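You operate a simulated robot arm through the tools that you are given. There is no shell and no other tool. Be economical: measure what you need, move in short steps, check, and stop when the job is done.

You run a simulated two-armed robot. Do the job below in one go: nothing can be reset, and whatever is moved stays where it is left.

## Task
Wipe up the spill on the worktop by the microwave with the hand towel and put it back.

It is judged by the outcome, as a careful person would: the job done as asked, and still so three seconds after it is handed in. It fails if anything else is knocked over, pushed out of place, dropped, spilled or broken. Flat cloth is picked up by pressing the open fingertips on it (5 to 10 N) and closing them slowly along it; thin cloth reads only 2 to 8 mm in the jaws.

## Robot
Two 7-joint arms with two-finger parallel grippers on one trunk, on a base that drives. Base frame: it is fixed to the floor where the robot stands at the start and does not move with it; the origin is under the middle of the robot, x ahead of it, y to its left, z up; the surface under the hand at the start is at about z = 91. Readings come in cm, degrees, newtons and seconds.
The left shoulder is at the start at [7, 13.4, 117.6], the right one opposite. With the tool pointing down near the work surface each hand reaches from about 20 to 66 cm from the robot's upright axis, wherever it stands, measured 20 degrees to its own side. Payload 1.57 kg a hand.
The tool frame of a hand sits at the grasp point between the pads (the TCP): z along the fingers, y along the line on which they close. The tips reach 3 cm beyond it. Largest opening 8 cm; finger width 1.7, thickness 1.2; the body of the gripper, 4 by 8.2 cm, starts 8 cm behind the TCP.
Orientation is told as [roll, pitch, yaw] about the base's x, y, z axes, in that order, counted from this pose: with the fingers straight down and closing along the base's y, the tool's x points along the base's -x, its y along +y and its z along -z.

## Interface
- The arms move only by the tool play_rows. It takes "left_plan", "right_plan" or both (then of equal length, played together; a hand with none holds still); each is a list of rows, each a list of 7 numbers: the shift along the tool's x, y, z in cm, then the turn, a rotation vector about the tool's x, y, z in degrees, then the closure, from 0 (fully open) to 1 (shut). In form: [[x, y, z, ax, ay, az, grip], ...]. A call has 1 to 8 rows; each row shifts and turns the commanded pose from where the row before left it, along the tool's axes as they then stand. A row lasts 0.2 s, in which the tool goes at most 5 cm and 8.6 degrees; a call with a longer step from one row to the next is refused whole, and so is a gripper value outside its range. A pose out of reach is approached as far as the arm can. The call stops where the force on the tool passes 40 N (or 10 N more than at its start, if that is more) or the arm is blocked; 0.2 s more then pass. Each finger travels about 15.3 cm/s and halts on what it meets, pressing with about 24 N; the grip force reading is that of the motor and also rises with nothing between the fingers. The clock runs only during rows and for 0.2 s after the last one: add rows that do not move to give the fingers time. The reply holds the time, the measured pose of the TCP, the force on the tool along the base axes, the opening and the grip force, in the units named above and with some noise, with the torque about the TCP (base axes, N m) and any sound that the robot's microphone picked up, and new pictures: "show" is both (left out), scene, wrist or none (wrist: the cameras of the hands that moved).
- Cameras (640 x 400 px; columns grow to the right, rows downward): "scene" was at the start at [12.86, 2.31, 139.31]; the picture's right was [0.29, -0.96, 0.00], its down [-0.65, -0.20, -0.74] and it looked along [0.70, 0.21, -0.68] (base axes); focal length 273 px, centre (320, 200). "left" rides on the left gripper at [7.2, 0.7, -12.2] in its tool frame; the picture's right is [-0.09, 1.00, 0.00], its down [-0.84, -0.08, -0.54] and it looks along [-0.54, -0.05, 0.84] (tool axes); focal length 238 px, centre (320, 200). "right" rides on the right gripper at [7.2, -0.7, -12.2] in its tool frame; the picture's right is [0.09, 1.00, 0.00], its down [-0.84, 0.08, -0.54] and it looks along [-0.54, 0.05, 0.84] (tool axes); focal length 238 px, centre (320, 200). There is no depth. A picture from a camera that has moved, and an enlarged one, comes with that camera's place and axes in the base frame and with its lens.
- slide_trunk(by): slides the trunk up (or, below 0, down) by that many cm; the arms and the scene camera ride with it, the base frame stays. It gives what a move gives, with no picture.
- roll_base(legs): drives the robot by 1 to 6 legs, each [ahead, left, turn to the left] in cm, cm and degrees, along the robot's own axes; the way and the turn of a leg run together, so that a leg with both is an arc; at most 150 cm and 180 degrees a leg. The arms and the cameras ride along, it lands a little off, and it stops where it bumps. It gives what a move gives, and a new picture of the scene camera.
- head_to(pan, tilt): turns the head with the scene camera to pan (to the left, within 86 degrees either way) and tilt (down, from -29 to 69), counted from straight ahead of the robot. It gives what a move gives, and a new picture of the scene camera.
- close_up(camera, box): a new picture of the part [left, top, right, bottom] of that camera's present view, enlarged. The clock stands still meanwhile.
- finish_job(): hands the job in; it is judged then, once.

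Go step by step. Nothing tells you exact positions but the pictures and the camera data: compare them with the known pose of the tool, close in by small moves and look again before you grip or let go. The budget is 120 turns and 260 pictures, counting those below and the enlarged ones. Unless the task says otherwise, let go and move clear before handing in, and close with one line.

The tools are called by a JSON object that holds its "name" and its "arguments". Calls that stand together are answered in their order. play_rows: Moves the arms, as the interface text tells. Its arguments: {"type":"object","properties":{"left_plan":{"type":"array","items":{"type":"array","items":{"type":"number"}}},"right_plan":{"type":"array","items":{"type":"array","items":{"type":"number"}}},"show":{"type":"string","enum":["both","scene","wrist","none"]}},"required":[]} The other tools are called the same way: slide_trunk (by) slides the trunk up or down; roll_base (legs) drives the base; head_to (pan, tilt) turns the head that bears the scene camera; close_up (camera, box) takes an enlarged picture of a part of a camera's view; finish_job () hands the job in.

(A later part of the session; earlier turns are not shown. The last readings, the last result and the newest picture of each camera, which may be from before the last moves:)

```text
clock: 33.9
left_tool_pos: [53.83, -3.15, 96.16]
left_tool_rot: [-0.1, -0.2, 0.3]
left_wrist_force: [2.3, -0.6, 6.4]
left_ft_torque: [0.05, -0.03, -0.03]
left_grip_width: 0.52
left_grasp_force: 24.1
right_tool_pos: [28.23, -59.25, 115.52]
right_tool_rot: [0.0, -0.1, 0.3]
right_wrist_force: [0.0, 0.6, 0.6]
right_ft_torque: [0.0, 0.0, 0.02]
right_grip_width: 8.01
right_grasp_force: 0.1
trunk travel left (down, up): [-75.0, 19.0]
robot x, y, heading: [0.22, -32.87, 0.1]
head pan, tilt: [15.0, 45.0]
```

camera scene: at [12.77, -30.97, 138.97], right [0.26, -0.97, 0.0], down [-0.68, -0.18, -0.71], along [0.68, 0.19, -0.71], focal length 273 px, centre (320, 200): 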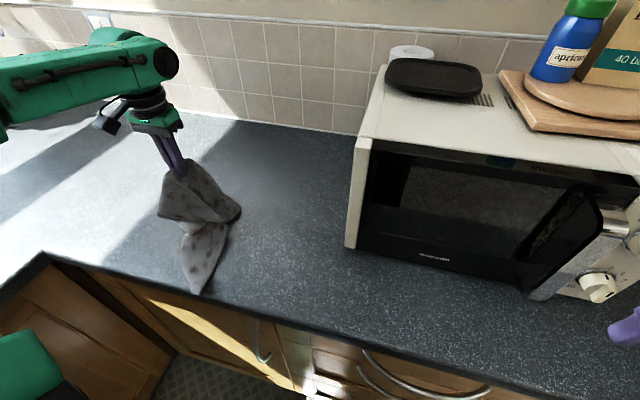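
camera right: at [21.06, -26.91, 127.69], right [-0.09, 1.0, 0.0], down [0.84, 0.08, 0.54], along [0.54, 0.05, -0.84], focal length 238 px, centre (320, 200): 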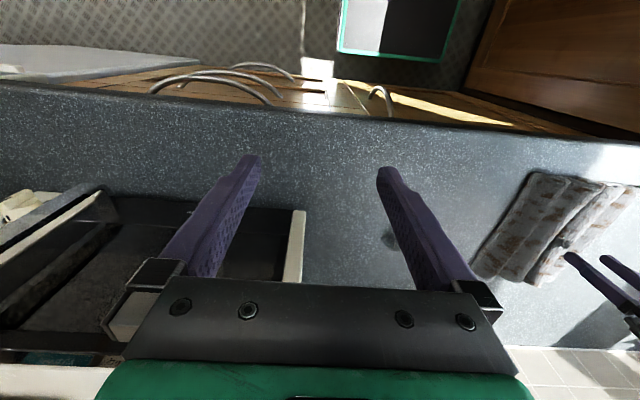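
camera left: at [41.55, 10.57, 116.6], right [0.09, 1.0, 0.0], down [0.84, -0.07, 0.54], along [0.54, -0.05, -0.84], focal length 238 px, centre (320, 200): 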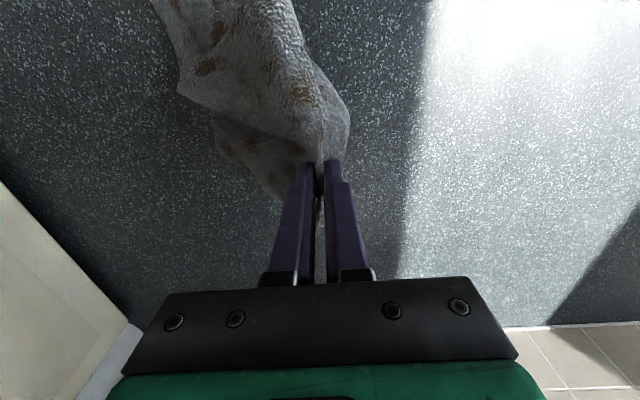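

{"name": "play_rows", "arguments": {"left_plan": [[0, -3, 0.3, 0, 0, 0, 1], [0, -3, 0, 0, 0, 0, 1], [0, -2.5, 0, 0, 0, 0, 1], [2, 0, 0, 0, 0, 0, 1], [0, 3, 0, 0, 0, 0, 1], [0, 3, 0, 0, 0, 0, 1], [0, 3, 0, 0, 0, 0, 1], [2, 0, 0, 0, 0, 0, 1]], "show": "none"}}

{"name": "play_rows", "arguments": {"left_plan": [[0, -3, 0, 0, 0, 0, 1], [0, -3, 0, 0, 0, 0, 1], [0, -3, 0, 0, 0, 0, 1], [2, 0, 0, 0, 0, 0, 1], [0, 3, 0, 0, 0, 0, 1], [0, 3, 0, 0, 0, 0, 1], [0, 3, 0, 0, 0, 0, 1], [2, 0, 0, 0, 0, 0, 1]], "show": "none"}}

{"name": "play_rows", "arguments": {"left_plan": [[0, -3, 0, 0, 0, 0, 1], [0, -3, 0, 0, 0, 0, 1], [0, -3, 0, 0, 0, 0, 1], [-2.5, 0, 0, 0, 0, 0, 1], [-2.5, 0, 0, 0, 0, 0, 1], [-2.5, 0, 0, 0, 0, 0, 1], [0, 2.5, 0, 0, 0, 0, 1], [0, 0, 0, 0, 0, 0, 1]]}}

```text
clock: 35.7
left_tool_pos: [49.67, -2.62, 95.9]
left_tool_rot: [0.0, -0.1, 0.3]
left_wrist_force: [1.3, 0.1, 5.5]
left_ft_torque: [0.02, -0.1, -0.05]
left_grip_width: 0.54
left_grasp_force: 23.3
right_tool_pos: [28.15, -58.97, 115.51]
right_tool_rot: [0.0, 0.0, 0.2]
right_wrist_force: [-0.3, -0.3, 0.2]
right_ft_torque: [-0.01, -0.02, -0.02]
right_grip_width: 7.97
right_grasp_force: 0.0
trunk travel left (down, up): [-75.0, 19.0]
robot x, y, heading: [0.24, -32.97, 0.3]
head pan, tilt: [15.0, 45.0]
```

```text
clock: 37.5
left_tool_pos: [45.63, -2.71, 95.99]
left_tool_rot: [0.1, -0.1, 0.3]
left_wrist_force: [2.3, 0.9, 5.5]
left_ft_torque: [0.08, -0.04, -0.02]
left_grip_width: 0.51
left_grasp_force: 23.4
right_tool_pos: [28.2, -59.09, 115.68]
right_tool_rot: [0.0, -0.1, 0.2]
right_wrist_force: [-0.5, -1.0, -0.4]
right_ft_torque: [0.01, -0.02, 0.0]
right_grip_width: 8.0
right_grasp_force: 0.1
trunk travel left (down, up): [-75.0, 19.0]
robot x, y, heading: [-0.22, -32.84, 0.1]
head pan, tilt: [15.0, 45.0]
```

```text
clock: 39.3
left_tool_pos: [53.35, -9.25, 95.88]
left_tool_rot: [0.2, 0.0, 0.2]
left_wrist_force: [0.2, -1.2, 8.2]
left_ft_torque: [0.0, 0.01, -0.03]
left_grip_width: 0.52
left_grasp_force: 24.5
right_tool_pos: [28.16, -59.26, 115.46]
right_tool_rot: [0.0, -0.1, 0.1]
right_wrist_force: [-0.8, 0.0, 0.4]
right_ft_torque: [0.03, 0.02, -0.01]
right_grip_width: 8.02
right_grasp_force: 0.1
trunk travel left (down, up): [-75.0, 19.0]
robot x, y, heading: [0.15, -33.28, 0.1]
head pan, tilt: [15.0, 45.0]
camera scene: at [12.64, -31.06, 138.98], right [0.26, -0.97, 0.0], down [-0.68, -0.18, -0.71], along [0.68, 0.19, -0.71], focal length 273 px, centre (320, 200)
camera left: at [46.13, -8.48, 108.18], right [0.09, 1.0, 0.0], down [0.84, -0.07, 0.54], along [0.54, -0.05, -0.84], focal length 238 px, centre (320, 200)
```

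scene: 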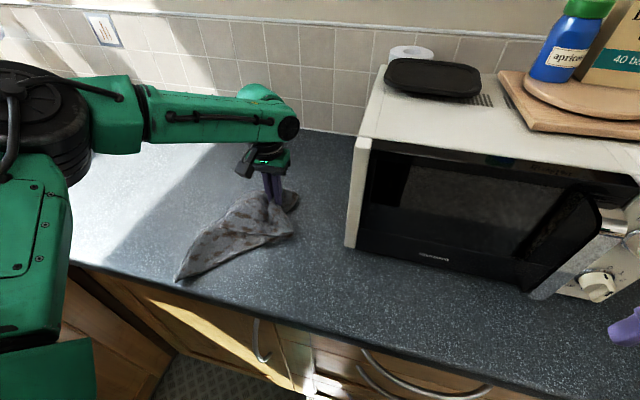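
left: 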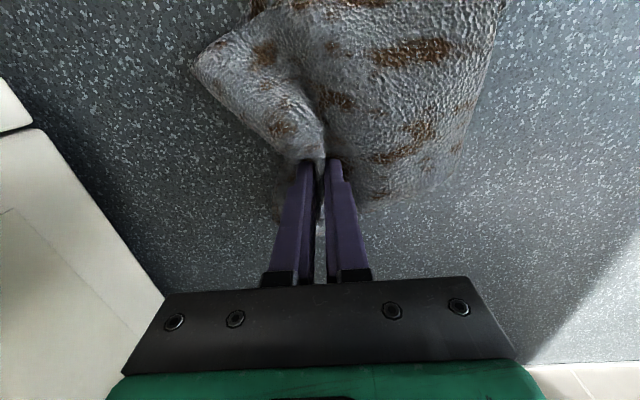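

One more pair of passes along x, then I'll lift away and look.

{"name": "play_rows", "arguments": {"left_plan": [[3, 0, 0.1, 0, 0, 0, 1], [3, 0, 0, 0, 0, 0, 1], [2.5, 1.5, 0, 0, 0, 0, 1], [-3, 0, 0, 0, 0, 0, 1], [-3, 0, 0, 0, 0, 0, 1], [-1, 2, 0, 0, 0, 0, 1], [3, 0, 0, 0, 0, 0, 1], [3, 0, 0, 0, 0, 0, 1]], "show": "none"}}

{"name": "play_rows", "arguments": {"left_plan": [[0, 2, -3, 0, 0, 0, 1], [0, 3, -3, 0, 0, 0, 1], [0, 4, -3, 0, 0, 0, 1], [0, 4, 0, 0, 0, 0, 1], [0, 4, 0, 0, 0, 0, 1], [0, 3, 0, 0, 0, 0, 1], [0, 0, 0, 0, 0, 0, 1]], "show": "scene"}}

{"name": "close_up", "arguments": {"camera": "scene", "box": [220, 170, 316, 250]}}

{"name": "close_up", "arguments": {"camera": "left", "box": [40, 60, 240, 220]}}

```text
clock: 41.1
left_tool_pos: [45.67, -5.77, 95.94]
left_tool_rot: [0.0, -0.1, 0.3]
left_wrist_force: [2.2, 0.6, 9.1]
left_ft_torque: [0.11, -0.05, -0.05]
left_grip_width: 0.54
left_grasp_force: 23.8
right_tool_pos: [28.1, -59.13, 115.55]
right_tool_rot: [-0.1, -0.2, 0.2]
right_wrist_force: [-0.1, 1.1, 0.6]
right_ft_torque: [0.01, -0.02, 0.01]
right_grip_width: 8.0
right_grasp_force: 0.0
trunk travel left (down, up): [-75.0, 19.0]
robot x, y, heading: [0.21, -32.73, -0.1]
head pan, tilt: [15.0, 45.0]
```

```text
clock: 42.7
left_tool_pos: [45.7, 14.52, 104.8]
left_tool_rot: [-0.1, 0.0, 0.3]
left_wrist_force: [-0.4, 0.1, -0.7]
left_ft_torque: [-0.02, -0.03, 0.0]
left_grip_width: 0.51
left_grasp_force: 23.7
right_tool_pos: [28.25, -59.08, 115.48]
right_tool_rot: [0.0, -0.1, 0.1]
right_wrist_force: [0.3, 0.4, -0.6]
right_ft_torque: [0.03, 0.04, -0.04]
right_grip_width: 7.99
right_grasp_force: 0.0
trunk travel left (down, up): [-75.0, 19.0]
robot x, y, heading: [-0.21, -32.8, 0.2]
head pan, tilt: [15.0, 45.0]
camera scene: at [12.77, -30.93, 138.97], right [0.26, -0.97, 0.0], down [-0.68, -0.18, -0.71], along [0.68, 0.19, -0.71], focal length 273 px, centre (320, 200)
```

scene: 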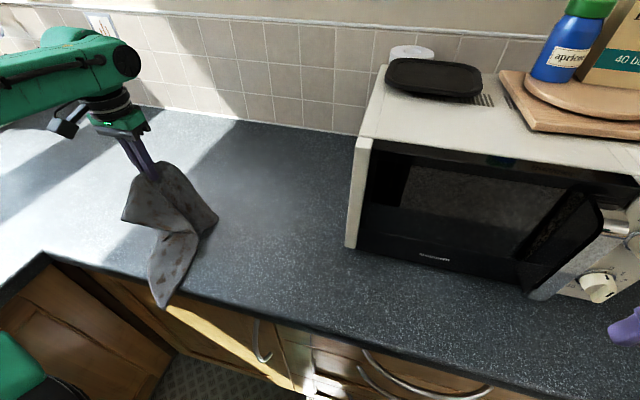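

```text
5.00 times, centred on (268, 210) of scene
camera zoom: at [12.77, -30.93, 138.97], right [0.26, -0.97, 0.0], down [-0.68, -0.18, -0.71], along [0.68, 0.19, -0.71], focal length 1364 px, centre (580, 150)
```

zoom: 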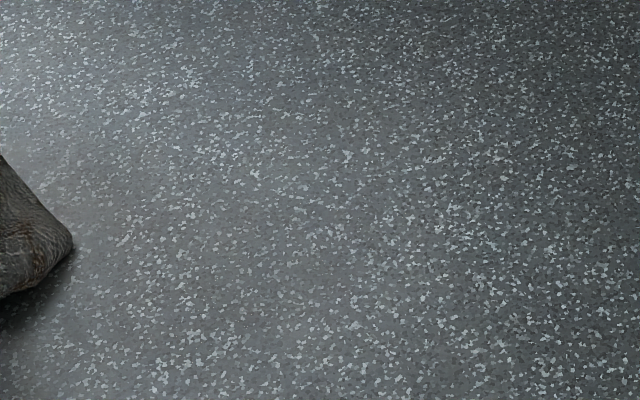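

```text
2.50 times, centred on (140, 140) of left
camera zoom: at [38.46, 15.14, 117.07], right [0.09, 1.0, 0.0], down [0.84, -0.07, 0.54], along [0.54, -0.05, -0.84], focal length 596 px, centre (770, 350)
```

zoom: 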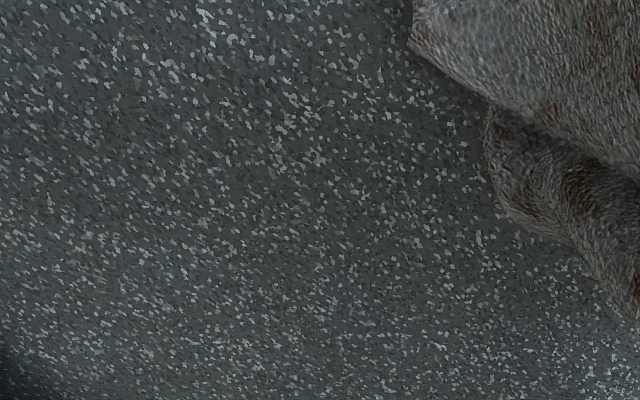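

The worktop looks clean. Next I'll bring the hand back in front of the left shoulder, raised so the towel hangs free, then drive back left.

{"name": "play_rows", "arguments": {"left_plan": [[0, -2, -3, 0, 0, 0, 1], [0, -2, -3, 0, 0, 0, 1], [0, -3, -2, 0, 0, 0, 1], [0, -4, 0, 0, 0, 0, 1], [0, -4, 0, 0, 0, 0, 1], [0, -4, 0, 0, 0, 0, 1], [0, -3, 0, 0, 0, 0, 1], [0, 0, 0, 0, 0, 0, 1]], "show": "scene"}}

{"name": "roll_base", "arguments": {"legs": [[0, 15, 0], [0, 15, 0]]}}

```text
clock: 44.5
left_tool_pos: [45.74, -7.48, 112.86]
left_tool_rot: [0.1, 0.0, 0.5]
left_wrist_force: [0.8, -0.3, -1.6]
left_ft_torque: [0.01, -0.02, -0.01]
left_grip_width: 0.52
left_grasp_force: 24.3
right_tool_pos: [28.17, -59.0, 115.6]
right_tool_rot: [0.1, 0.0, 0.3]
right_wrist_force: [-0.1, -0.2, -0.1]
right_ft_torque: [-0.01, 0.0, 0.03]
right_grip_width: 8.0
right_grasp_force: 0.1
trunk travel left (down, up): [-75.0, 19.0]
robot x, y, heading: [-0.01, -32.96, 0.1]
head pan, tilt: [15.0, 45.0]
camera scene: at [12.77, -30.83, 138.96], right [0.26, -0.97, 0.0], down [-0.68, -0.19, -0.71], along [0.68, 0.18, -0.71], focal length 273 px, centre (320, 200)
```

scene: 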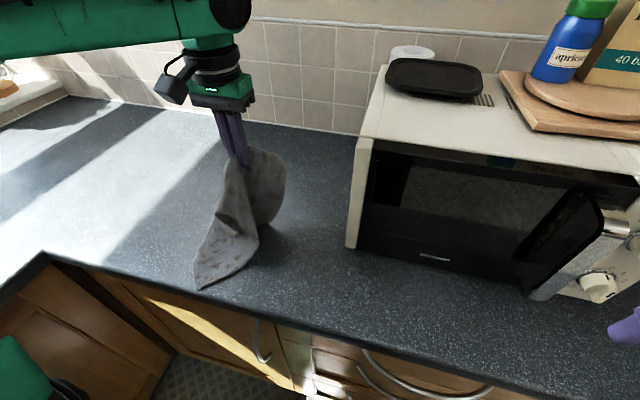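

```text
clock: 46.9
left_tool_pos: [45.69, 22.25, 112.92]
left_tool_rot: [0.1, 0.0, 0.3]
left_wrist_force: [-0.5, 0.5, -0.4]
left_ft_torque: [0.04, -0.03, -0.02]
left_grip_width: 0.56
left_grasp_force: 23.7
right_tool_pos: [28.16, -29.19, 115.48]
right_tool_rot: [0.1, 0.0, 0.2]
right_wrist_force: [0.0, 0.3, 0.4]
right_ft_torque: [0.04, 0.03, -0.02]
right_grip_width: 7.99
right_grasp_force: 0.0
trunk travel left (down, up): [-75.0, 19.0]
robot x, y, heading: [0.02, -2.6, 0.0]
head pan, tilt: [15.0, 45.0]
camera scene: at [12.7, -1.09, 138.97], right [0.26, -0.97, 0.0], down [-0.68, -0.18, -0.71], along [0.68, 0.19, -0.71], focal length 273 px, centre (320, 200)
```

scene: 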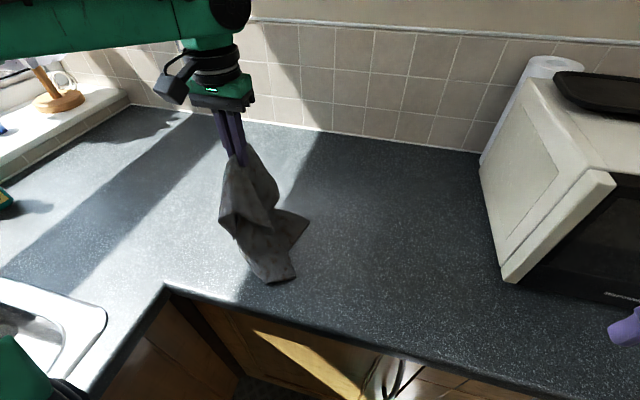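

The towel is back over its place, and the area by the microwave looks dry in this view. I'll lower it so the flap trailing right lands in the old footprint.

{"name": "play_rows", "arguments": {"left_plan": [[-1.5, 1.5, 3, 0, 0, 0, 1], [-1.5, 1.5, 3, 0, 0, 0, 1], [0, 0, 3, 0, 0, 0, 1], [0, 0, 3, 0, 0, 0, 1], [0, 0, 2, 0, 0, 0, 1], [0, 0, 0, 0, 0, 0, 1]]}}

```text
clock: 48.3
left_tool_pos: [48.67, 25.7, 98.87]
left_tool_rot: [0.0, -0.2, 0.4]
left_wrist_force: [-0.2, -0.7, 0.2]
left_ft_torque: [0.01, -0.03, -0.04]
left_grip_width: 0.51
left_grasp_force: 23.7
right_tool_pos: [28.29, -28.96, 115.43]
right_tool_rot: [-0.1, -0.1, 0.3]
right_wrist_force: [0.0, -0.6, 0.4]
right_ft_torque: [-0.03, -0.01, -0.02]
right_grip_width: 8.01
right_grasp_force: 0.1
trunk travel left (down, up): [-75.0, 19.0]
robot x, y, heading: [0.1, -3.14, 0.2]
head pan, tilt: [15.0, 45.0]
camera scene: at [12.64, -0.82, 138.97], right [0.26, -0.97, 0.0], down [-0.68, -0.19, -0.71], along [0.68, 0.19, -0.71], focal length 273 px, centre (320, 200)
camera left: at [41.49, 26.33, 111.2], right [0.09, 1.0, 0.0], down [0.84, -0.07, 0.54], along [0.54, -0.05, -0.84], focal length 238 px, centre (320, 200)
```

scene: 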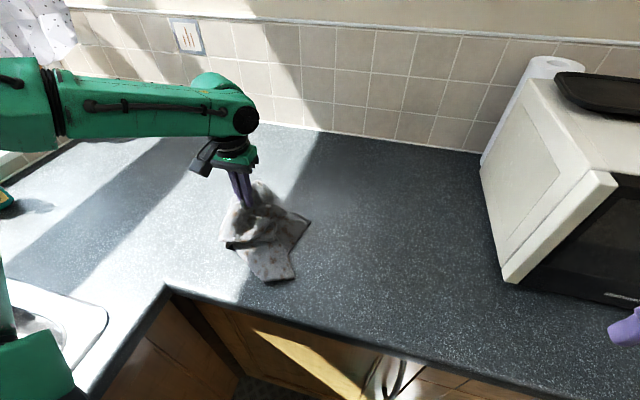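
left: 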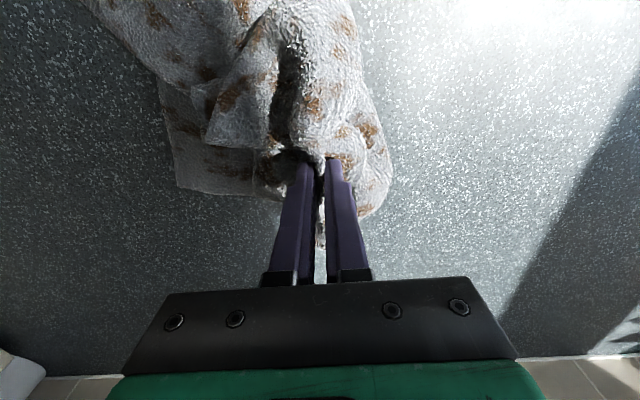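

The towel is bunched a bit. I'll lower it and drag the held point forward to stretch it lengthwise before letting go.

{"name": "play_rows", "arguments": {"left_plan": [[-2, 0.3, 0.5, 0, 0, 0, 1], [-2, 0.3, 0.5, 0, 0, 0, 1], [-2, 0.3, 0.5, 0, 0, 0, 1], [-2, 0, 0.5, 0, 0, 0, 1], [0, 0, 0.5, 0, 0, 0, 1], [0, 0, 0, 0, 0, 0, 1]]}}

```text
clock: 49.7
left_tool_pos: [56.61, 26.49, 96.3]
left_tool_rot: [-0.1, -0.1, 0.3]
left_wrist_force: [1.3, 1.2, 0.4]
left_ft_torque: [0.01, -0.01, 0.0]
left_grip_width: 0.55
left_grasp_force: 24.1
right_tool_pos: [28.26, -29.11, 115.53]
right_tool_rot: [0.1, 0.0, 0.2]
right_wrist_force: [0.1, 0.4, 0.8]
right_ft_torque: [0.02, 0.02, 0.02]
right_grip_width: 8.0
right_grasp_force: 0.0
trunk travel left (down, up): [-75.0, 19.0]
robot x, y, heading: [-0.27, -2.8, 0.3]
head pan, tilt: [15.0, 45.0]
camera scene: at [12.68, -0.83, 138.97], right [0.26, -0.97, 0.0], down [-0.68, -0.19, -0.71], along [0.68, 0.19, -0.71], focal length 273 px, centre (320, 200)
camera left: at [49.31, 27.2, 108.71], right [0.09, 1.0, 0.0], down [0.84, -0.07, 0.54], along [0.54, -0.05, -0.84], focal length 238 px, centre (320, 200)
```

scene: 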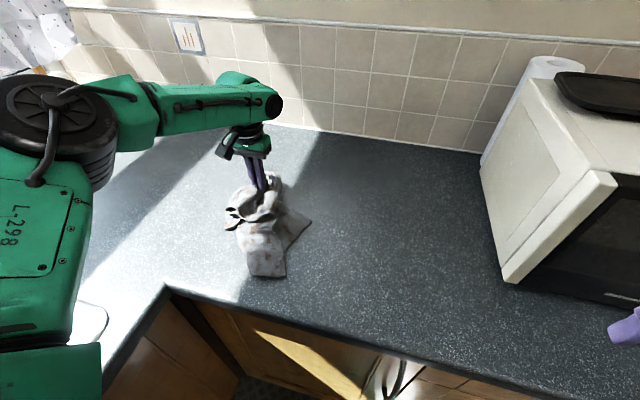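
left: 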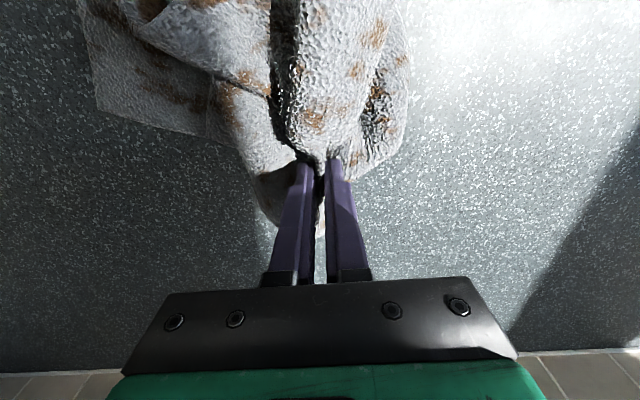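

It now spans roughly x 38–58. I'll set the held part down, open gently, and rise clear to look.

{"name": "play_rows", "arguments": {"left_plan": [[0, 0, 0.5, 0, 0, 0, 1], [0, 0, 0, 0, 0, 0, 0.8], [0, 0, 0, 0, 0, 0, 0.6], [0, 0, 0, 0, 0, 0, 0.6], [0, 0, -2, 0, 0, 0, 0.6], [0, 0, -4, 0, 0, 0, 0.6], [0, 0, -4, 0, 0, 0, 0.6], [4, 4, -2, 0, 0, 0, 0.6]]}}

```text
refused: row 8 steps farther than a row can; nothing moved
```

{"name": "play_rows", "arguments": {"left_plan": [[0, 0, 0.5, 0, 0, 0, 1], [0, 0, 0, 0, 0, 0, 0.8], [0, 0, 0, 0, 0, 0, 0.6], [0, 0, 0, 0, 0, 0, 0.6], [0, 0, -2, 0, 0, 0, 0.6], [0, 0, -4, 0, 0, 0, 0.6], [0, 0, -4, 0, 0, 0, 0.6], [3, 3, -2, 0, 0, 0, 0.6]]}}

```text
clock: 51.5
left_tool_pos: [53.14, 29.86, 107.95]
left_tool_rot: [-0.2, -0.2, 0.3]
left_wrist_force: [-0.1, -0.1, 0.1]
left_ft_torque: [-0.04, -0.02, 0.0]
left_grip_width: 3.19
left_grasp_force: 0.0
left hand out of reach, approached as far as the arm can: row 1
right_tool_pos: [27.97, -28.76, 115.66]
right_tool_rot: [-0.1, -0.2, 0.2]
right_wrist_force: [-0.1, -0.1, 0.6]
right_ft_torque: [-0.03, -0.04, 0.0]
right_grip_width: 8.0
right_grasp_force: 0.0
trunk travel left (down, up): [-75.0, 19.0]
robot x, y, heading: [-0.01, -3.22, 0.2]
head pan, tilt: [15.0, 45.0]
camera scene: at [12.41, -0.53, 138.99], right [0.26, -0.97, 0.0], down [-0.68, -0.19, -0.71], along [0.68, 0.18, -0.71], focal length 273 px, centre (320, 200)
camera left: at [45.98, 30.56, 120.2], right [0.09, 1.0, 0.0], down [0.84, -0.07, 0.55], along [0.54, -0.05, -0.84], focal length 238 px, centre (320, 200)
```

scene: 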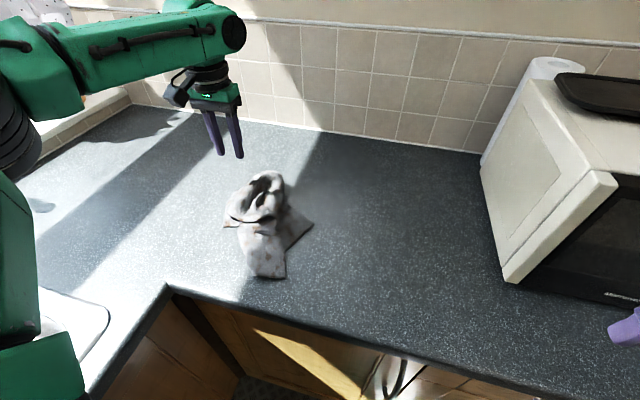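
left: 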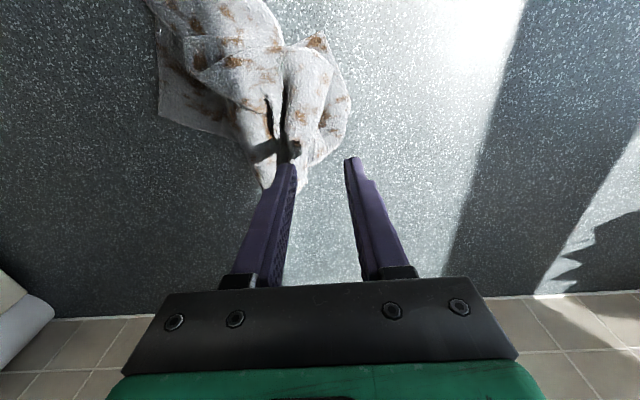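

The towel is back but crumpled. I'll move the hand back for a clear view to see how to spread it.

{"name": "play_rows", "arguments": {"left_plan": [[3.5, 1, -1.5, 0, 0, 0, 0.6], [3.5, 1, -1, 0, 0, 0, 0.6], [3.5, 1, -0.5, 0, 0, 0, 0.6], [3, 1, 0, 0, 0, 0, 0.6]]}}

{"name": "close_up", "arguments": {"camera": "scene", "box": [180, 140, 360, 300]}}

```text
clock: 52.5
left_tool_pos: [39.83, 33.48, 111.07]
left_tool_rot: [0.0, -0.1, 0.2]
left_wrist_force: [-0.2, 0.1, -0.4]
left_ft_torque: [0.02, -0.03, 0.02]
left_grip_width: 3.22
left_grasp_force: 0.0
right_tool_pos: [28.19, -28.88, 115.47]
right_tool_rot: [0.0, -0.1, 0.1]
right_wrist_force: [-1.0, -0.5, -0.2]
right_ft_torque: [0.0, 0.0, 0.01]
right_grip_width: 8.01
right_grasp_force: 0.0
trunk travel left (down, up): [-75.0, 19.0]
robot x, y, heading: [-0.36, -2.95, 0.3]
head pan, tilt: [15.0, 45.0]
camera scene: at [12.51, -0.71, 138.98], right [0.26, -0.97, 0.0], down [-0.68, -0.19, -0.71], along [0.68, 0.18, -0.71], focal length 273 px, centre (320, 200)
camera left: at [32.5, 34.17, 123.22], right [0.09, 1.0, 0.0], down [0.84, -0.07, 0.54], along [0.54, -0.05, -0.84], focal length 238 px, centre (320, 200)
```

scene: 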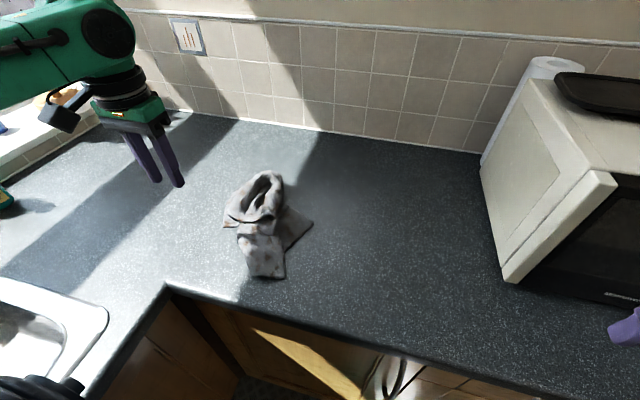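
left: 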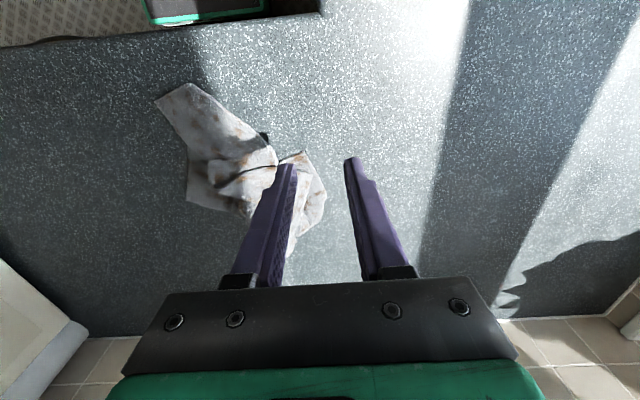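

```text
2.50 times, centred on (270, 220) of scene
camera zoom: at [12.51, -0.71, 138.98], right [0.26, -0.97, 0.0], down [-0.68, -0.19, -0.71], along [0.68, 0.18, -0.71], focal length 682 px, centre (445, 150)
```

zoom: 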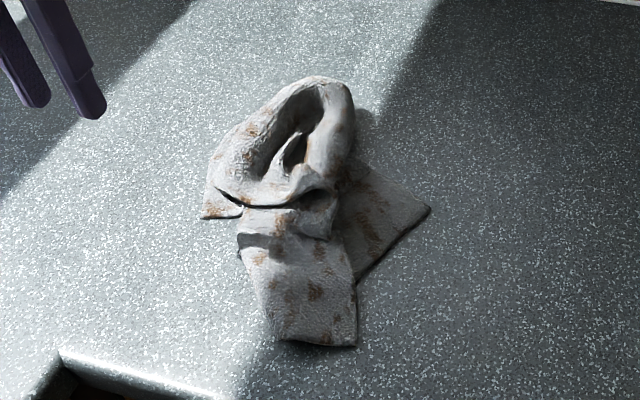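

The footprint already matches the original (x 35–61, y 11–30), but the towel is crumpled. I'll tidy it by pulling the right-hand corner at about (51, 11) outward to where the far-right corner was, shifting the base right for reach.

{"name": "roll_base", "arguments": {"legs": [[0, -10, 0]]}}

{"name": "play_rows", "arguments": {"left_plan": [[-2, -2.5, 0, 0, 0, 0, 0.3], [-2, -2.5, 0, 0, 0, 0, 0.3], [-3, -2.5, 1, 0, 0, 0, 0.3], [-3, -2.5, 3, 0, 0, 0, 0.3], [0, 0, 4, 0, 0, 0, 0.3], [0, 0, 3, 0, 0, 0, 0.3]]}}

```text
clock: 53.6
left_tool_pos: [39.9, 23.46, 110.87]
left_tool_rot: [-0.1, 0.0, 0.4]
left_wrist_force: [-0.1, -0.4, 0.5]
left_ft_torque: [-0.06, 0.02, 0.03]
left_grip_width: 3.22
left_grasp_force: 0.1
right_tool_pos: [28.23, -38.87, 115.57]
right_tool_rot: [-0.1, 0.0, 0.2]
right_wrist_force: [1.1, 0.0, 0.3]
right_ft_torque: [0.01, -0.01, 0.04]
right_grip_width: 8.0
right_grasp_force: 0.0
trunk travel left (down, up): [-75.0, 19.0]
robot x, y, heading: [-0.35, -13.11, -0.0]
head pan, tilt: [15.0, 45.0]
camera scene: at [12.71, -10.59, 138.96], right [0.26, -0.96, 0.0], down [-0.68, -0.19, -0.71], along [0.68, 0.18, -0.71], focal length 273 px, centre (320, 200)
```

scene: 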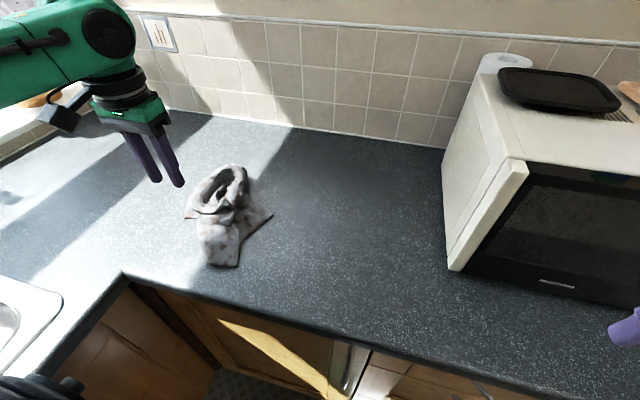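

```text
clock: 55.0
left_tool_pos: [49.99, 13.47, 99.88]
left_tool_rot: [-0.2, -0.1, 0.5]
left_wrist_force: [-0.2, 0.7, 0.2]
left_ft_torque: [0.01, -0.03, -0.01]
left_grip_width: 5.62
left_grasp_force: 0.1
right_tool_pos: [28.23, -39.02, 115.57]
right_tool_rot: [0.1, 0.0, 0.2]
right_wrist_force: [-0.1, 0.0, -0.5]
right_ft_torque: [-0.01, -0.06, 0.02]
right_grip_width: 8.0
right_grasp_force: 0.1
trunk travel left (down, up): [-75.0, 19.0]
robot x, y, heading: [-0.15, -13.02, 0.2]
head pan, tilt: [15.0, 45.0]
camera scene: at [12.76, -10.83, 138.97], right [0.26, -0.96, 0.0], down [-0.68, -0.19, -0.71], along [0.68, 0.19, -0.71], focal length 273 px, centre (320, 200)
camera left: at [42.83, 14.11, 112.17], right [0.09, 1.0, 0.0], down [0.84, -0.07, 0.54], along [0.54, -0.05, -0.84], focal length 238 px, centre (320, 200)
```

scene: 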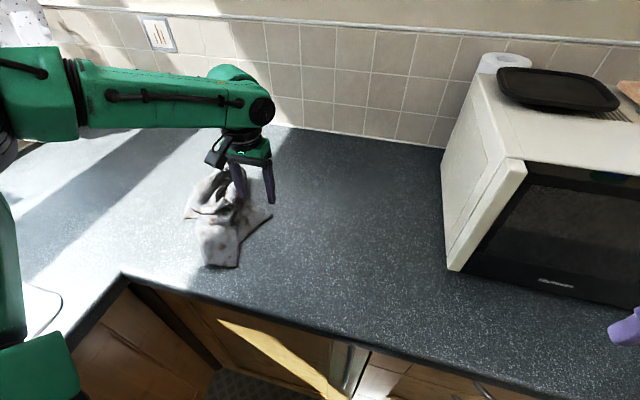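
left: 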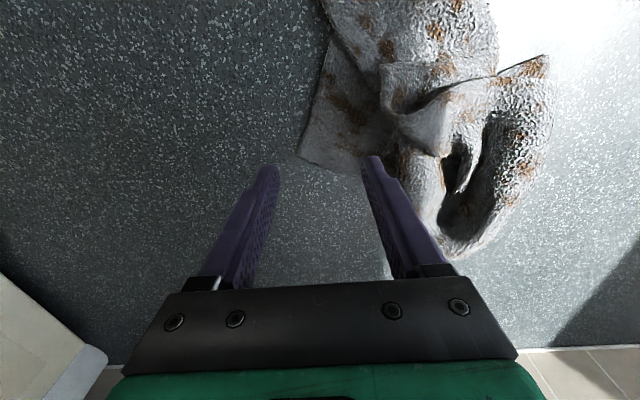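

The corner flap lies between y 12 and 17 around x 48.7. I'll centre narrower fingers over it and press.

{"name": "play_rows", "arguments": {"left_plan": [[1.3, 1.1, 0, 0, 0, 0, 0.5], [0, 0, 2.2, 0, 0, 0, 0.5], [0, 0, 2, 0, 0, 0, 0.5], [0, 0, 0.7, 0, 0, 0, 0.5], [0, 0, 0, 0, 0, 0, 0.5]], "show": "wrist"}}

```text
clock: 56.2
left_tool_pos: [48.7, 14.47, 95.04]
left_tool_rot: [0.0, 0.0, 0.3]
left_wrist_force: [0.6, -0.2, 0.6]
left_ft_torque: [0.03, 0.01, -0.01]
left_grip_width: 3.99
left_grasp_force: 0.1
right_tool_pos: [28.35, -39.07, 115.56]
right_tool_rot: [0.0, -0.1, 0.1]
right_wrist_force: [-0.9, 0.6, 0.0]
right_ft_torque: [-0.01, -0.05, 0.0]
right_grip_width: 8.02
right_grasp_force: 0.1
trunk travel left (down, up): [-75.0, 19.0]
robot x, y, heading: [-0.28, -12.64, 0.2]
head pan, tilt: [15.0, 45.0]
camera left: at [41.48, 15.2, 107.3], right [0.09, 1.0, 0.0], down [0.84, -0.07, 0.54], along [0.54, -0.05, -0.84], focal length 238 px, centre (320, 200)
```

left: 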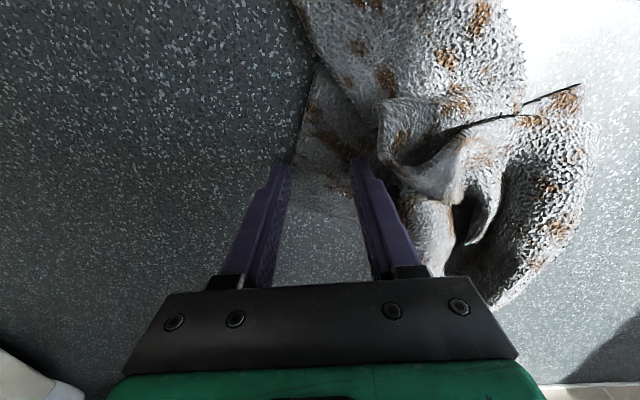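

{"name": "play_rows", "arguments": {"left_plan": [[0, 0, 0.6, 0, 0, 0, 0.5], [0, 0, 0, 0, 0, 0, 0.5]], "show": "none"}}

```text
clock: 56.8
left_tool_pos: [48.67, 14.47, 94.44]
left_tool_rot: [0.0, -0.1, 0.4]
left_wrist_force: [-0.1, 0.9, 0.4]
left_ft_torque: [-0.01, 0.0, 0.01]
left_grip_width: 3.99
left_grasp_force: 0.0
right_tool_pos: [28.28, -39.09, 115.53]
right_tool_rot: [0.0, -0.1, 0.2]
right_wrist_force: [-0.3, -0.1, 0.0]
right_ft_torque: [0.03, 0.01, -0.02]
right_grip_width: 8.0
right_grasp_force: 0.1
trunk travel left (down, up): [-75.0, 19.0]
robot x, y, heading: [0.11, -12.79, 0.0]
head pan, tilt: [15.0, 45.0]
```

{"name": "play_rows", "arguments": {"left_plan": [[0, 0, 0.3, 0, 0, 0, 0.5], [0, 0, 0, 0, 0, 0, 0.5]], "show": "none"}}

```text
clock: 57.4
left_tool_pos: [48.61, 14.45, 94.37]
left_tool_rot: [0.0, -0.3, 0.4]
left_wrist_force: [0.9, 2.3, 10.4]
left_ft_torque: [0.15, -0.02, -0.05]
left_grip_width: 4.03
left_grasp_force: 0.1
right_tool_pos: [28.15, -39.14, 115.55]
right_tool_rot: [0.0, -0.1, 0.2]
right_wrist_force: [-0.8, -0.2, -0.4]
right_ft_torque: [-0.01, 0.0, 0.0]
right_grip_width: 7.99
right_grasp_force: 0.1
trunk travel left (down, up): [-75.0, 19.0]
robot x, y, heading: [0.04, -12.61, 0.5]
head pan, tilt: [15.0, 45.0]
```

Contact at about 10 N. I'll close slowly and lift slightly.

{"name": "play_rows", "arguments": {"left_plan": [[0, 0, 0, 0, 0, 0, 0.6], [0, 0, 0, 0, 0, 0, 0.7], [0, 0, 0, 0, 0, 0, 0.8], [0, 0, 0, 0, 0, 0, 0.88], [0, 0, 0, 0, 0, 0, 0.95], [0, 0, 0, 0, 0, 0, 1], [0, 0, 0, 0, 0, 0, 1], [0, 0, -1.5, 0, 0, 0, 1]], "show": "wrist"}}

```text
clock: 59.2
left_tool_pos: [48.7, 14.56, 95.56]
left_tool_rot: [-0.1, 0.2, 0.4]
left_wrist_force: [0.8, -0.2, 0.2]
left_ft_torque: [0.02, -0.02, -0.02]
left_grip_width: 0.43
left_grasp_force: 23.7
right_tool_pos: [28.36, -38.95, 115.52]
right_tool_rot: [0.0, -0.1, 0.1]
right_wrist_force: [-0.1, -0.2, 0.6]
right_ft_torque: [0.03, -0.03, 0.03]
right_grip_width: 7.98
right_grasp_force: 0.1
trunk travel left (down, up): [-75.0, 19.0]
robot x, y, heading: [0.02, -12.84, -0.1]
head pan, tilt: [15.0, 45.0]
camera left: at [41.49, 15.28, 107.74], right [0.09, 1.0, 0.0], down [0.84, -0.07, 0.54], along [0.54, -0.05, -0.84], focal length 238 px, centre (320, 200)
```

left: 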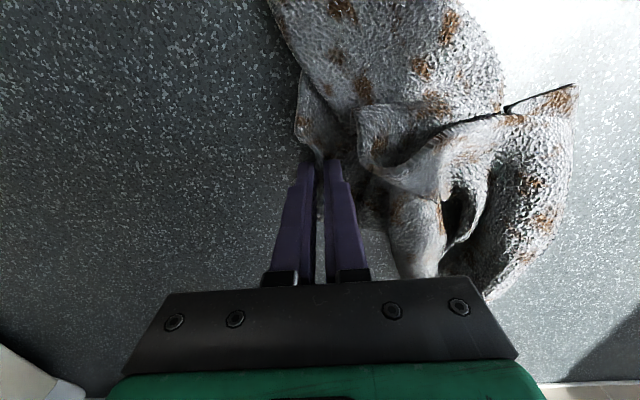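

Cloth is in the jaws at 4 mm. I'll pull this corner out toward the far right, low over the top.

{"name": "play_rows", "arguments": {"left_plan": [[-1.5, -0.8, -0.5, 0, 0, 0, 1], [-1.5, -0.8, 0, 0, 0, 0, 1], [-1.5, -0.8, 0, 0, 0, 0, 1], [-1.5, -0.8, 0, 0, 0, 0, 1], [-1.5, -0.5, 0, 0, 0, 0, 1], [0, 0, 0, 0, 0, 0, 1]]}}

```text
clock: 60.6
left_tool_pos: [55.28, 11.13, 96.11]
left_tool_rot: [0.0, -0.2, 0.3]
left_wrist_force: [0.4, 0.5, -0.2]
left_ft_torque: [0.0, 0.02, -0.03]
left_grip_width: 0.49
left_grasp_force: 24.4
left hand out of reach, approached as far as the arm can: row 5
right_tool_pos: [28.23, -39.1, 115.5]
right_tool_rot: [0.0, -0.2, 0.1]
right_wrist_force: [-0.3, 0.0, 0.6]
right_ft_torque: [0.0, 0.01, 0.0]
right_grip_width: 7.98
right_grasp_force: 0.1
trunk travel left (down, up): [-75.0, 19.0]
robot x, y, heading: [0.07, -13.2, 0.4]
head pan, tilt: [15.0, 45.0]
camera scene: at [12.67, -10.85, 138.97], right [0.26, -0.96, 0.0], down [-0.68, -0.19, -0.71], along [0.68, 0.19, -0.71], focal length 273 px, centre (320, 200)
camera left: at [48.2, 11.76, 108.42], right [0.09, 1.0, 0.0], down [0.84, -0.07, 0.54], along [0.54, -0.05, -0.84], focal length 238 px, centre (320, 200)
```

scene: 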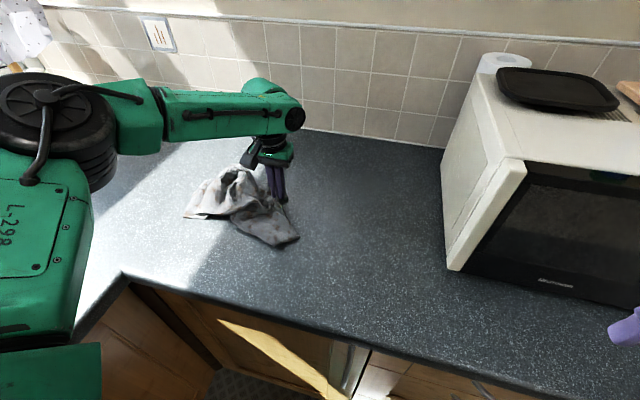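
left: 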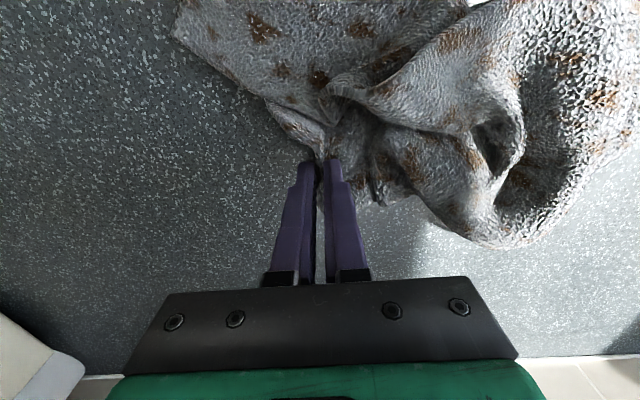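

The corner came out, but the near strip swung right to about (44, 5). I'll release here, back off, and look before fixing that corner.

{"name": "play_rows", "arguments": {"left_plan": [[0, 0, 1.2, 0, 0, 0, 1], [0, 0, 0, 0, 0, 0, 0.7], [0, 0, 0, 0, 0, 0, 0.7], [0, 0, -3, 0, 0, 0, 0.7], [0, 0, -4, 0, 0, 0, 0.6], [0, -2, -4, 0, 0, 0, 0.5], [4, 0, -1.5, 0, 0, 0, 0.5], [4.5, 0, 0, 0, 0, 0, 0.5]]}}

{"name": "close_up", "arguments": {"camera": "scene", "box": [140, 130, 340, 290]}}

```text
clock: 62.4
left_tool_pos: [46.6, 8.94, 107.54]
left_tool_rot: [-0.1, -0.1, 0.3]
left_wrist_force: [-0.2, 0.3, 0.5]
left_ft_torque: [0.03, 0.0, 0.02]
left_grip_width: 3.99
left_grasp_force: 0.1
right_tool_pos: [27.88, -38.92, 115.66]
right_tool_rot: [0.1, -0.3, 0.2]
right_wrist_force: [-0.4, 0.5, 0.2]
right_ft_torque: [-0.02, -0.03, 0.03]
right_grip_width: 7.99
right_grasp_force: 0.1
trunk travel left (down, up): [-75.0, 19.0]
robot x, y, heading: [-0.04, -12.99, 0.3]
head pan, tilt: [15.0, 45.0]
camera scene: at [12.39, -10.76, 139.0], right [0.26, -0.96, 0.0], down [-0.68, -0.19, -0.71], along [0.68, 0.18, -0.71], focal length 273 px, centre (320, 200)
camera left: at [39.45, 9.74, 119.79], right [0.08, 1.0, 0.0], down [0.84, -0.07, 0.54], along [0.54, -0.05, -0.84], focal length 238 px, centre (320, 200)
```

scene: 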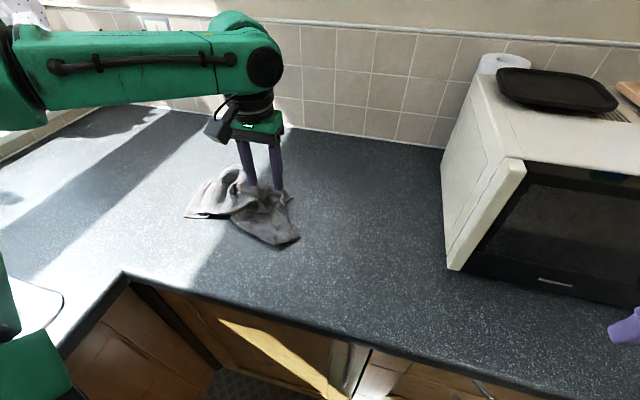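
left: 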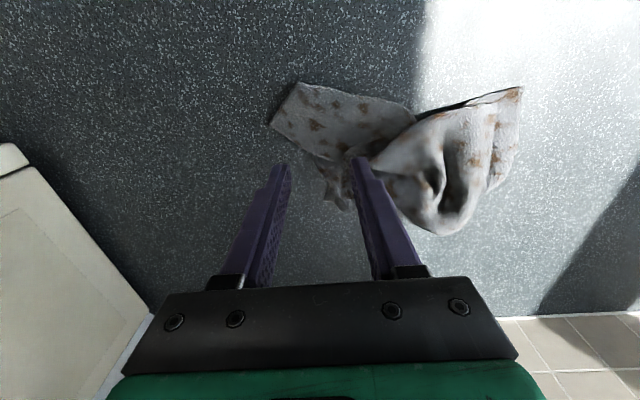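

```text
2.50 times, centred on (240, 210) of scene
camera zoom: at [12.39, -10.76, 139.0], right [0.26, -0.96, 0.0], down [-0.68, -0.19, -0.71], along [0.68, 0.18, -0.71], focal length 682 px, centre (520, 175)
```

zoom: 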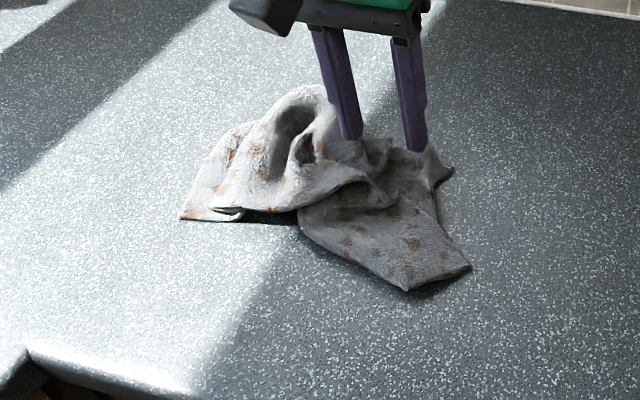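

The near strip's end now lies between (43, 7) and (47, 3). I'll pinch it at about (46, 7.5) and pull it back toward the near right of the old footprint.

{"name": "play_rows", "arguments": {"left_plan": [[0.5, -1.4, 3, 0, 0, 0, 0.5], [0, 0, 4, 0, 0, 0, 0.5], [0, 0, 4, 0, 0, 0, 0.5], [0, 0, 1.8, 0, 0, 0, 0.5], [0, 0, 0, 0, 0, 0, 0.5]], "show": "wrist"}}

```text
clock: 63.6
left_tool_pos: [46.52, 7.59, 94.78]
left_tool_rot: [0.0, -0.1, 0.4]
left_wrist_force: [0.4, 0.3, 3.4]
left_ft_torque: [0.07, -0.02, 0.01]
left_grip_width: 3.98
left_grasp_force: 0.0
right_tool_pos: [28.22, -39.06, 115.47]
right_tool_rot: [-0.1, -0.1, 0.2]
right_wrist_force: [-0.9, 0.2, -0.7]
right_ft_torque: [-0.04, 0.02, -0.01]
right_grip_width: 8.04
right_grasp_force: 0.1
trunk travel left (down, up): [-75.0, 19.0]
robot x, y, heading: [-0.19, -12.78, 0.2]
head pan, tilt: [15.0, 45.0]
camera left: at [39.25, 8.3, 106.97], right [0.09, 1.0, 0.0], down [0.84, -0.07, 0.54], along [0.54, -0.05, -0.84], focal length 238 px, centre (320, 200)
```

left: 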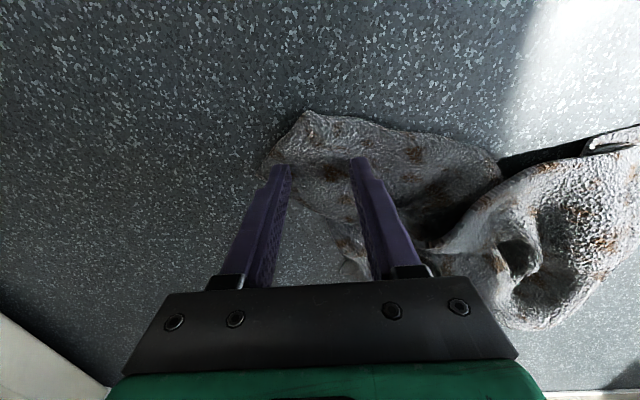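

Contact is light and well placed, so I'll press slightly and close.

{"name": "play_rows", "arguments": {"left_plan": [[0, 0, 0.25, 0, 0, 0, 0.5], [0, 0, 0, 0, 0, 0, 0.6], [0, 0, 0, 0, 0, 0, 0.7], [0, 0, 0, 0, 0, 0, 0.8], [0, 0, 0, 0, 0, 0, 0.9], [0, 0, 0, 0, 0, 0, 1], [0, 0, 0, 0, 0, 0, 1], [0, 0, -1.5, 0, 0, 0, 1]], "show": "none"}}

{"name": "play_rows", "arguments": {"left_plan": [[1.5, 0.8, -0.5, 0, 0, 0, 1], [1.7, 1.2, 0, 0, 0, 0, 1], [1.7, 1.2, 0, 0, 0, 0, 1], [1.7, 1.2, 0, 0, 0, 0, 1], [1.5, 1.2, 0.3, 0, 0, 0, 1], [0, 0, 0, 0, 0, 0, 1]]}}

```text
clock: 65.4
left_tool_pos: [46.35, 7.59, 95.72]
left_tool_rot: [0.0, 0.2, 0.3]
left_wrist_force: [-0.6, -0.4, 1.0]
left_ft_torque: [-0.01, -0.01, -0.03]
left_grip_width: 0.01
left_grasp_force: 21.1
right_tool_pos: [28.28, -39.11, 115.45]
right_tool_rot: [0.0, 0.0, 0.3]
right_wrist_force: [0.2, 0.0, -0.5]
right_ft_torque: [0.02, 0.01, -0.01]
right_grip_width: 8.0
right_grasp_force: 0.1
trunk travel left (down, up): [-75.0, 19.0]
robot x, y, heading: [0.25, -13.34, -0.1]
head pan, tilt: [15.0, 45.0]
```

```text
clock: 66.8
left_tool_pos: [38.45, 13.26, 96.15]
left_tool_rot: [0.0, 0.0, 0.4]
left_wrist_force: [-0.1, 0.5, 0.2]
left_ft_torque: [0.02, -0.03, -0.01]
left_grip_width: 0.01
left_grasp_force: 21.7
right_tool_pos: [28.33, -39.17, 115.45]
right_tool_rot: [0.0, 0.0, 0.2]
right_wrist_force: [0.4, 0.6, -0.7]
right_ft_torque: [0.03, 0.0, 0.01]
right_grip_width: 8.04
right_grasp_force: 0.1
trunk travel left (down, up): [-75.0, 19.0]
robot x, y, heading: [0.06, -13.32, 0.2]
head pan, tilt: [15.0, 45.0]
camera scene: at [12.77, -10.9, 138.96], right [0.26, -0.96, 0.0], down [-0.68, -0.19, -0.71], along [0.68, 0.19, -0.71], focal length 273 px, centre (320, 200)
camera left: at [31.18, 13.87, 108.38], right [0.09, 1.0, 0.0], down [0.84, -0.07, 0.54], along [0.54, -0.05, -0.84], focal length 238 px, centre (320, 200)
```

scene: 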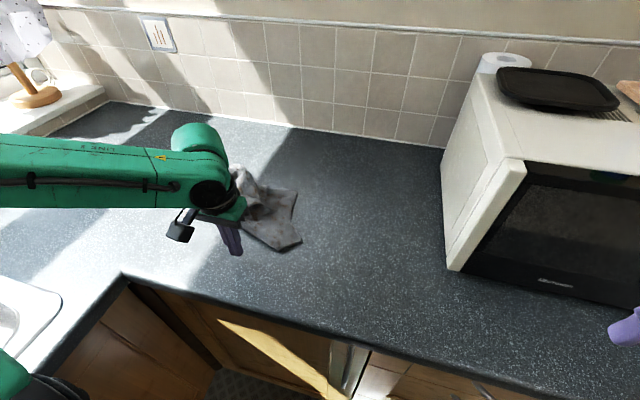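
left: 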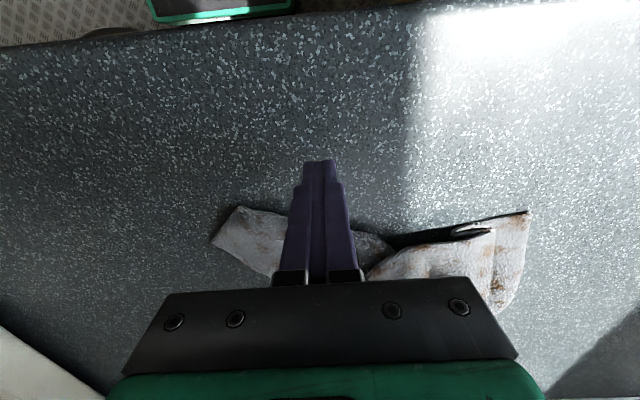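

That grip slipped off the cloth (jaws fully shut) and nothing moved. I'll go back and press more firmly.

{"name": "play_rows", "arguments": {"left_plan": [[0, 0, -4, 0, 0, 0, 0.6], [-3.5, -2.5, -1, 0, 0, 0, 0.4], [-3.5, -2, 0, 0, 0, 0, 0.4], [-0.6, -0.7, 2, 0, 0, 0, 0.4], [0, 0, 3, 0, 0, 0, 0.4], [0, 0, 1.5, 0, 0, 0, 0.4], [0, 0, 0, 0, 0, 0, 0.4]], "show": "wrist"}}

```text
clock: 68.4
left_tool_pos: [45.92, 7.93, 94.7]
left_tool_rot: [0.0, -0.2, 0.4]
left_wrist_force: [0.9, -0.7, 5.0]
left_ft_torque: [0.14, -0.02, -0.03]
left_grip_width: 4.79
left_grasp_force: 0.2
right_tool_pos: [28.25, -38.94, 115.53]
right_tool_rot: [0.0, -0.1, 0.2]
right_wrist_force: [-0.5, 1.0, 0.9]
right_ft_torque: [-0.02, 0.0, 0.01]
right_grip_width: 8.02
right_grasp_force: 0.1
trunk travel left (down, up): [-75.0, 19.0]
robot x, y, heading: [-0.25, -12.85, 0.2]
head pan, tilt: [15.0, 45.0]
camera left: at [38.73, 8.7, 106.93], right [0.09, 1.0, 0.0], down [0.84, -0.07, 0.54], along [0.54, -0.05, -0.84], focal length 238 px, centre (320, 200)
```

left: 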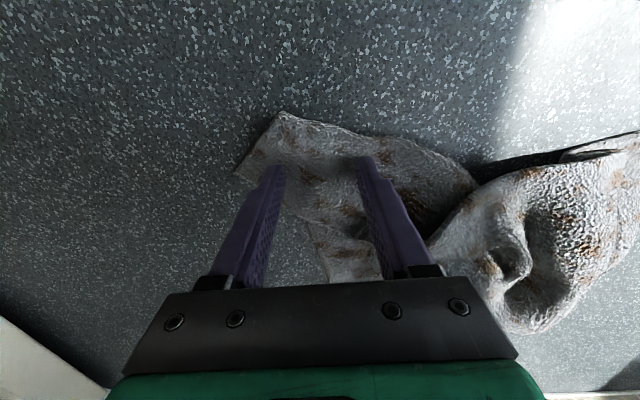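

{"name": "play_rows", "arguments": {"left_plan": [[0, 0.4, 0.3, 0, 0, 0, 0.4], [0, 0, 0.1, 0, 0, 0, 0.48], [0, 0, 0, 0, 0, 0, 0.56], [0, 0, 0, 0, 0, 0, 0.64], [0, 0, 0, 0, 0, 0, 0.72], [0, 0, 0, 0, 0, 0, 0.8]], "show": "wrist"}}

```text
clock: 69.8
left_tool_pos: [45.73, 8.25, 94.48]
left_tool_rot: [0.2, -0.4, 0.4]
left_wrist_force: [1.5, -1.4, 26.3]
left_ft_torque: [0.23, -0.04, -0.03]
left_grip_width: 1.57
left_grasp_force: 0.1
right_tool_pos: [27.91, -39.3, 115.61]
right_tool_rot: [0.2, -0.1, 0.2]
right_wrist_force: [0.1, 0.0, -0.3]
right_ft_torque: [-0.03, -0.03, 0.02]
right_grip_width: 7.98
right_grasp_force: 0.0
trunk travel left (down, up): [-75.0, 19.0]
robot x, y, heading: [0.03, -12.85, 0.2]
head pan, tilt: [15.0, 45.0]
camera left: at [38.48, 8.89, 106.73], right [0.09, 1.0, 0.0], down [0.83, -0.07, 0.55], along [0.54, -0.05, -0.84], focal length 238 px, centre (320, 200)
```

left: 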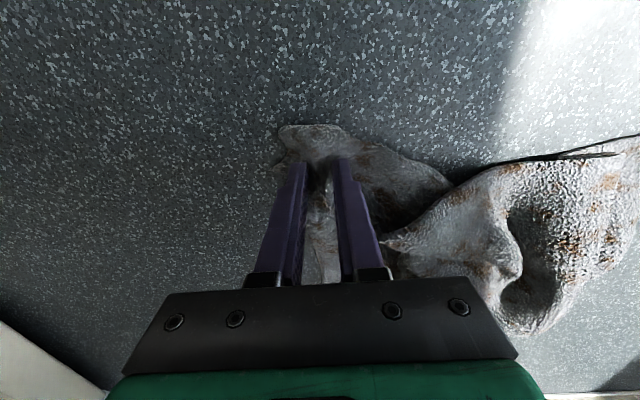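

The cloth has buckled between the fingers. I'll ease the pressure a little and finish closing.

{"name": "play_rows", "arguments": {"left_plan": [[0, 0, -0.25, 0, 0, 0, 0.86], [0, 0, 0, 0, 0, 0, 0.93], [0, 0, 0, 0, 0, 0, 1], [0, 0, 0, 0, 0, 0, 1], [0, 0, -1.5, 0, 0, 0, 1]], "show": "none"}}

```text
clock: 71.0
left_tool_pos: [45.9, 8.69, 95.76]
left_tool_rot: [-0.1, 0.2, 0.4]
left_wrist_force: [-0.1, 0.3, 0.7]
left_ft_torque: [0.06, 0.0, -0.03]
left_grip_width: 0.72
left_grasp_force: 24.1
right_tool_pos: [28.35, -39.03, 115.46]
right_tool_rot: [-0.1, 0.0, 0.2]
right_wrist_force: [-0.7, -0.7, 0.6]
right_ft_torque: [-0.01, 0.02, -0.02]
right_grip_width: 7.98
right_grasp_force: 0.1
trunk travel left (down, up): [-75.0, 19.0]
robot x, y, heading: [-0.18, -12.74, 0.5]
head pan, tilt: [15.0, 45.0]
```

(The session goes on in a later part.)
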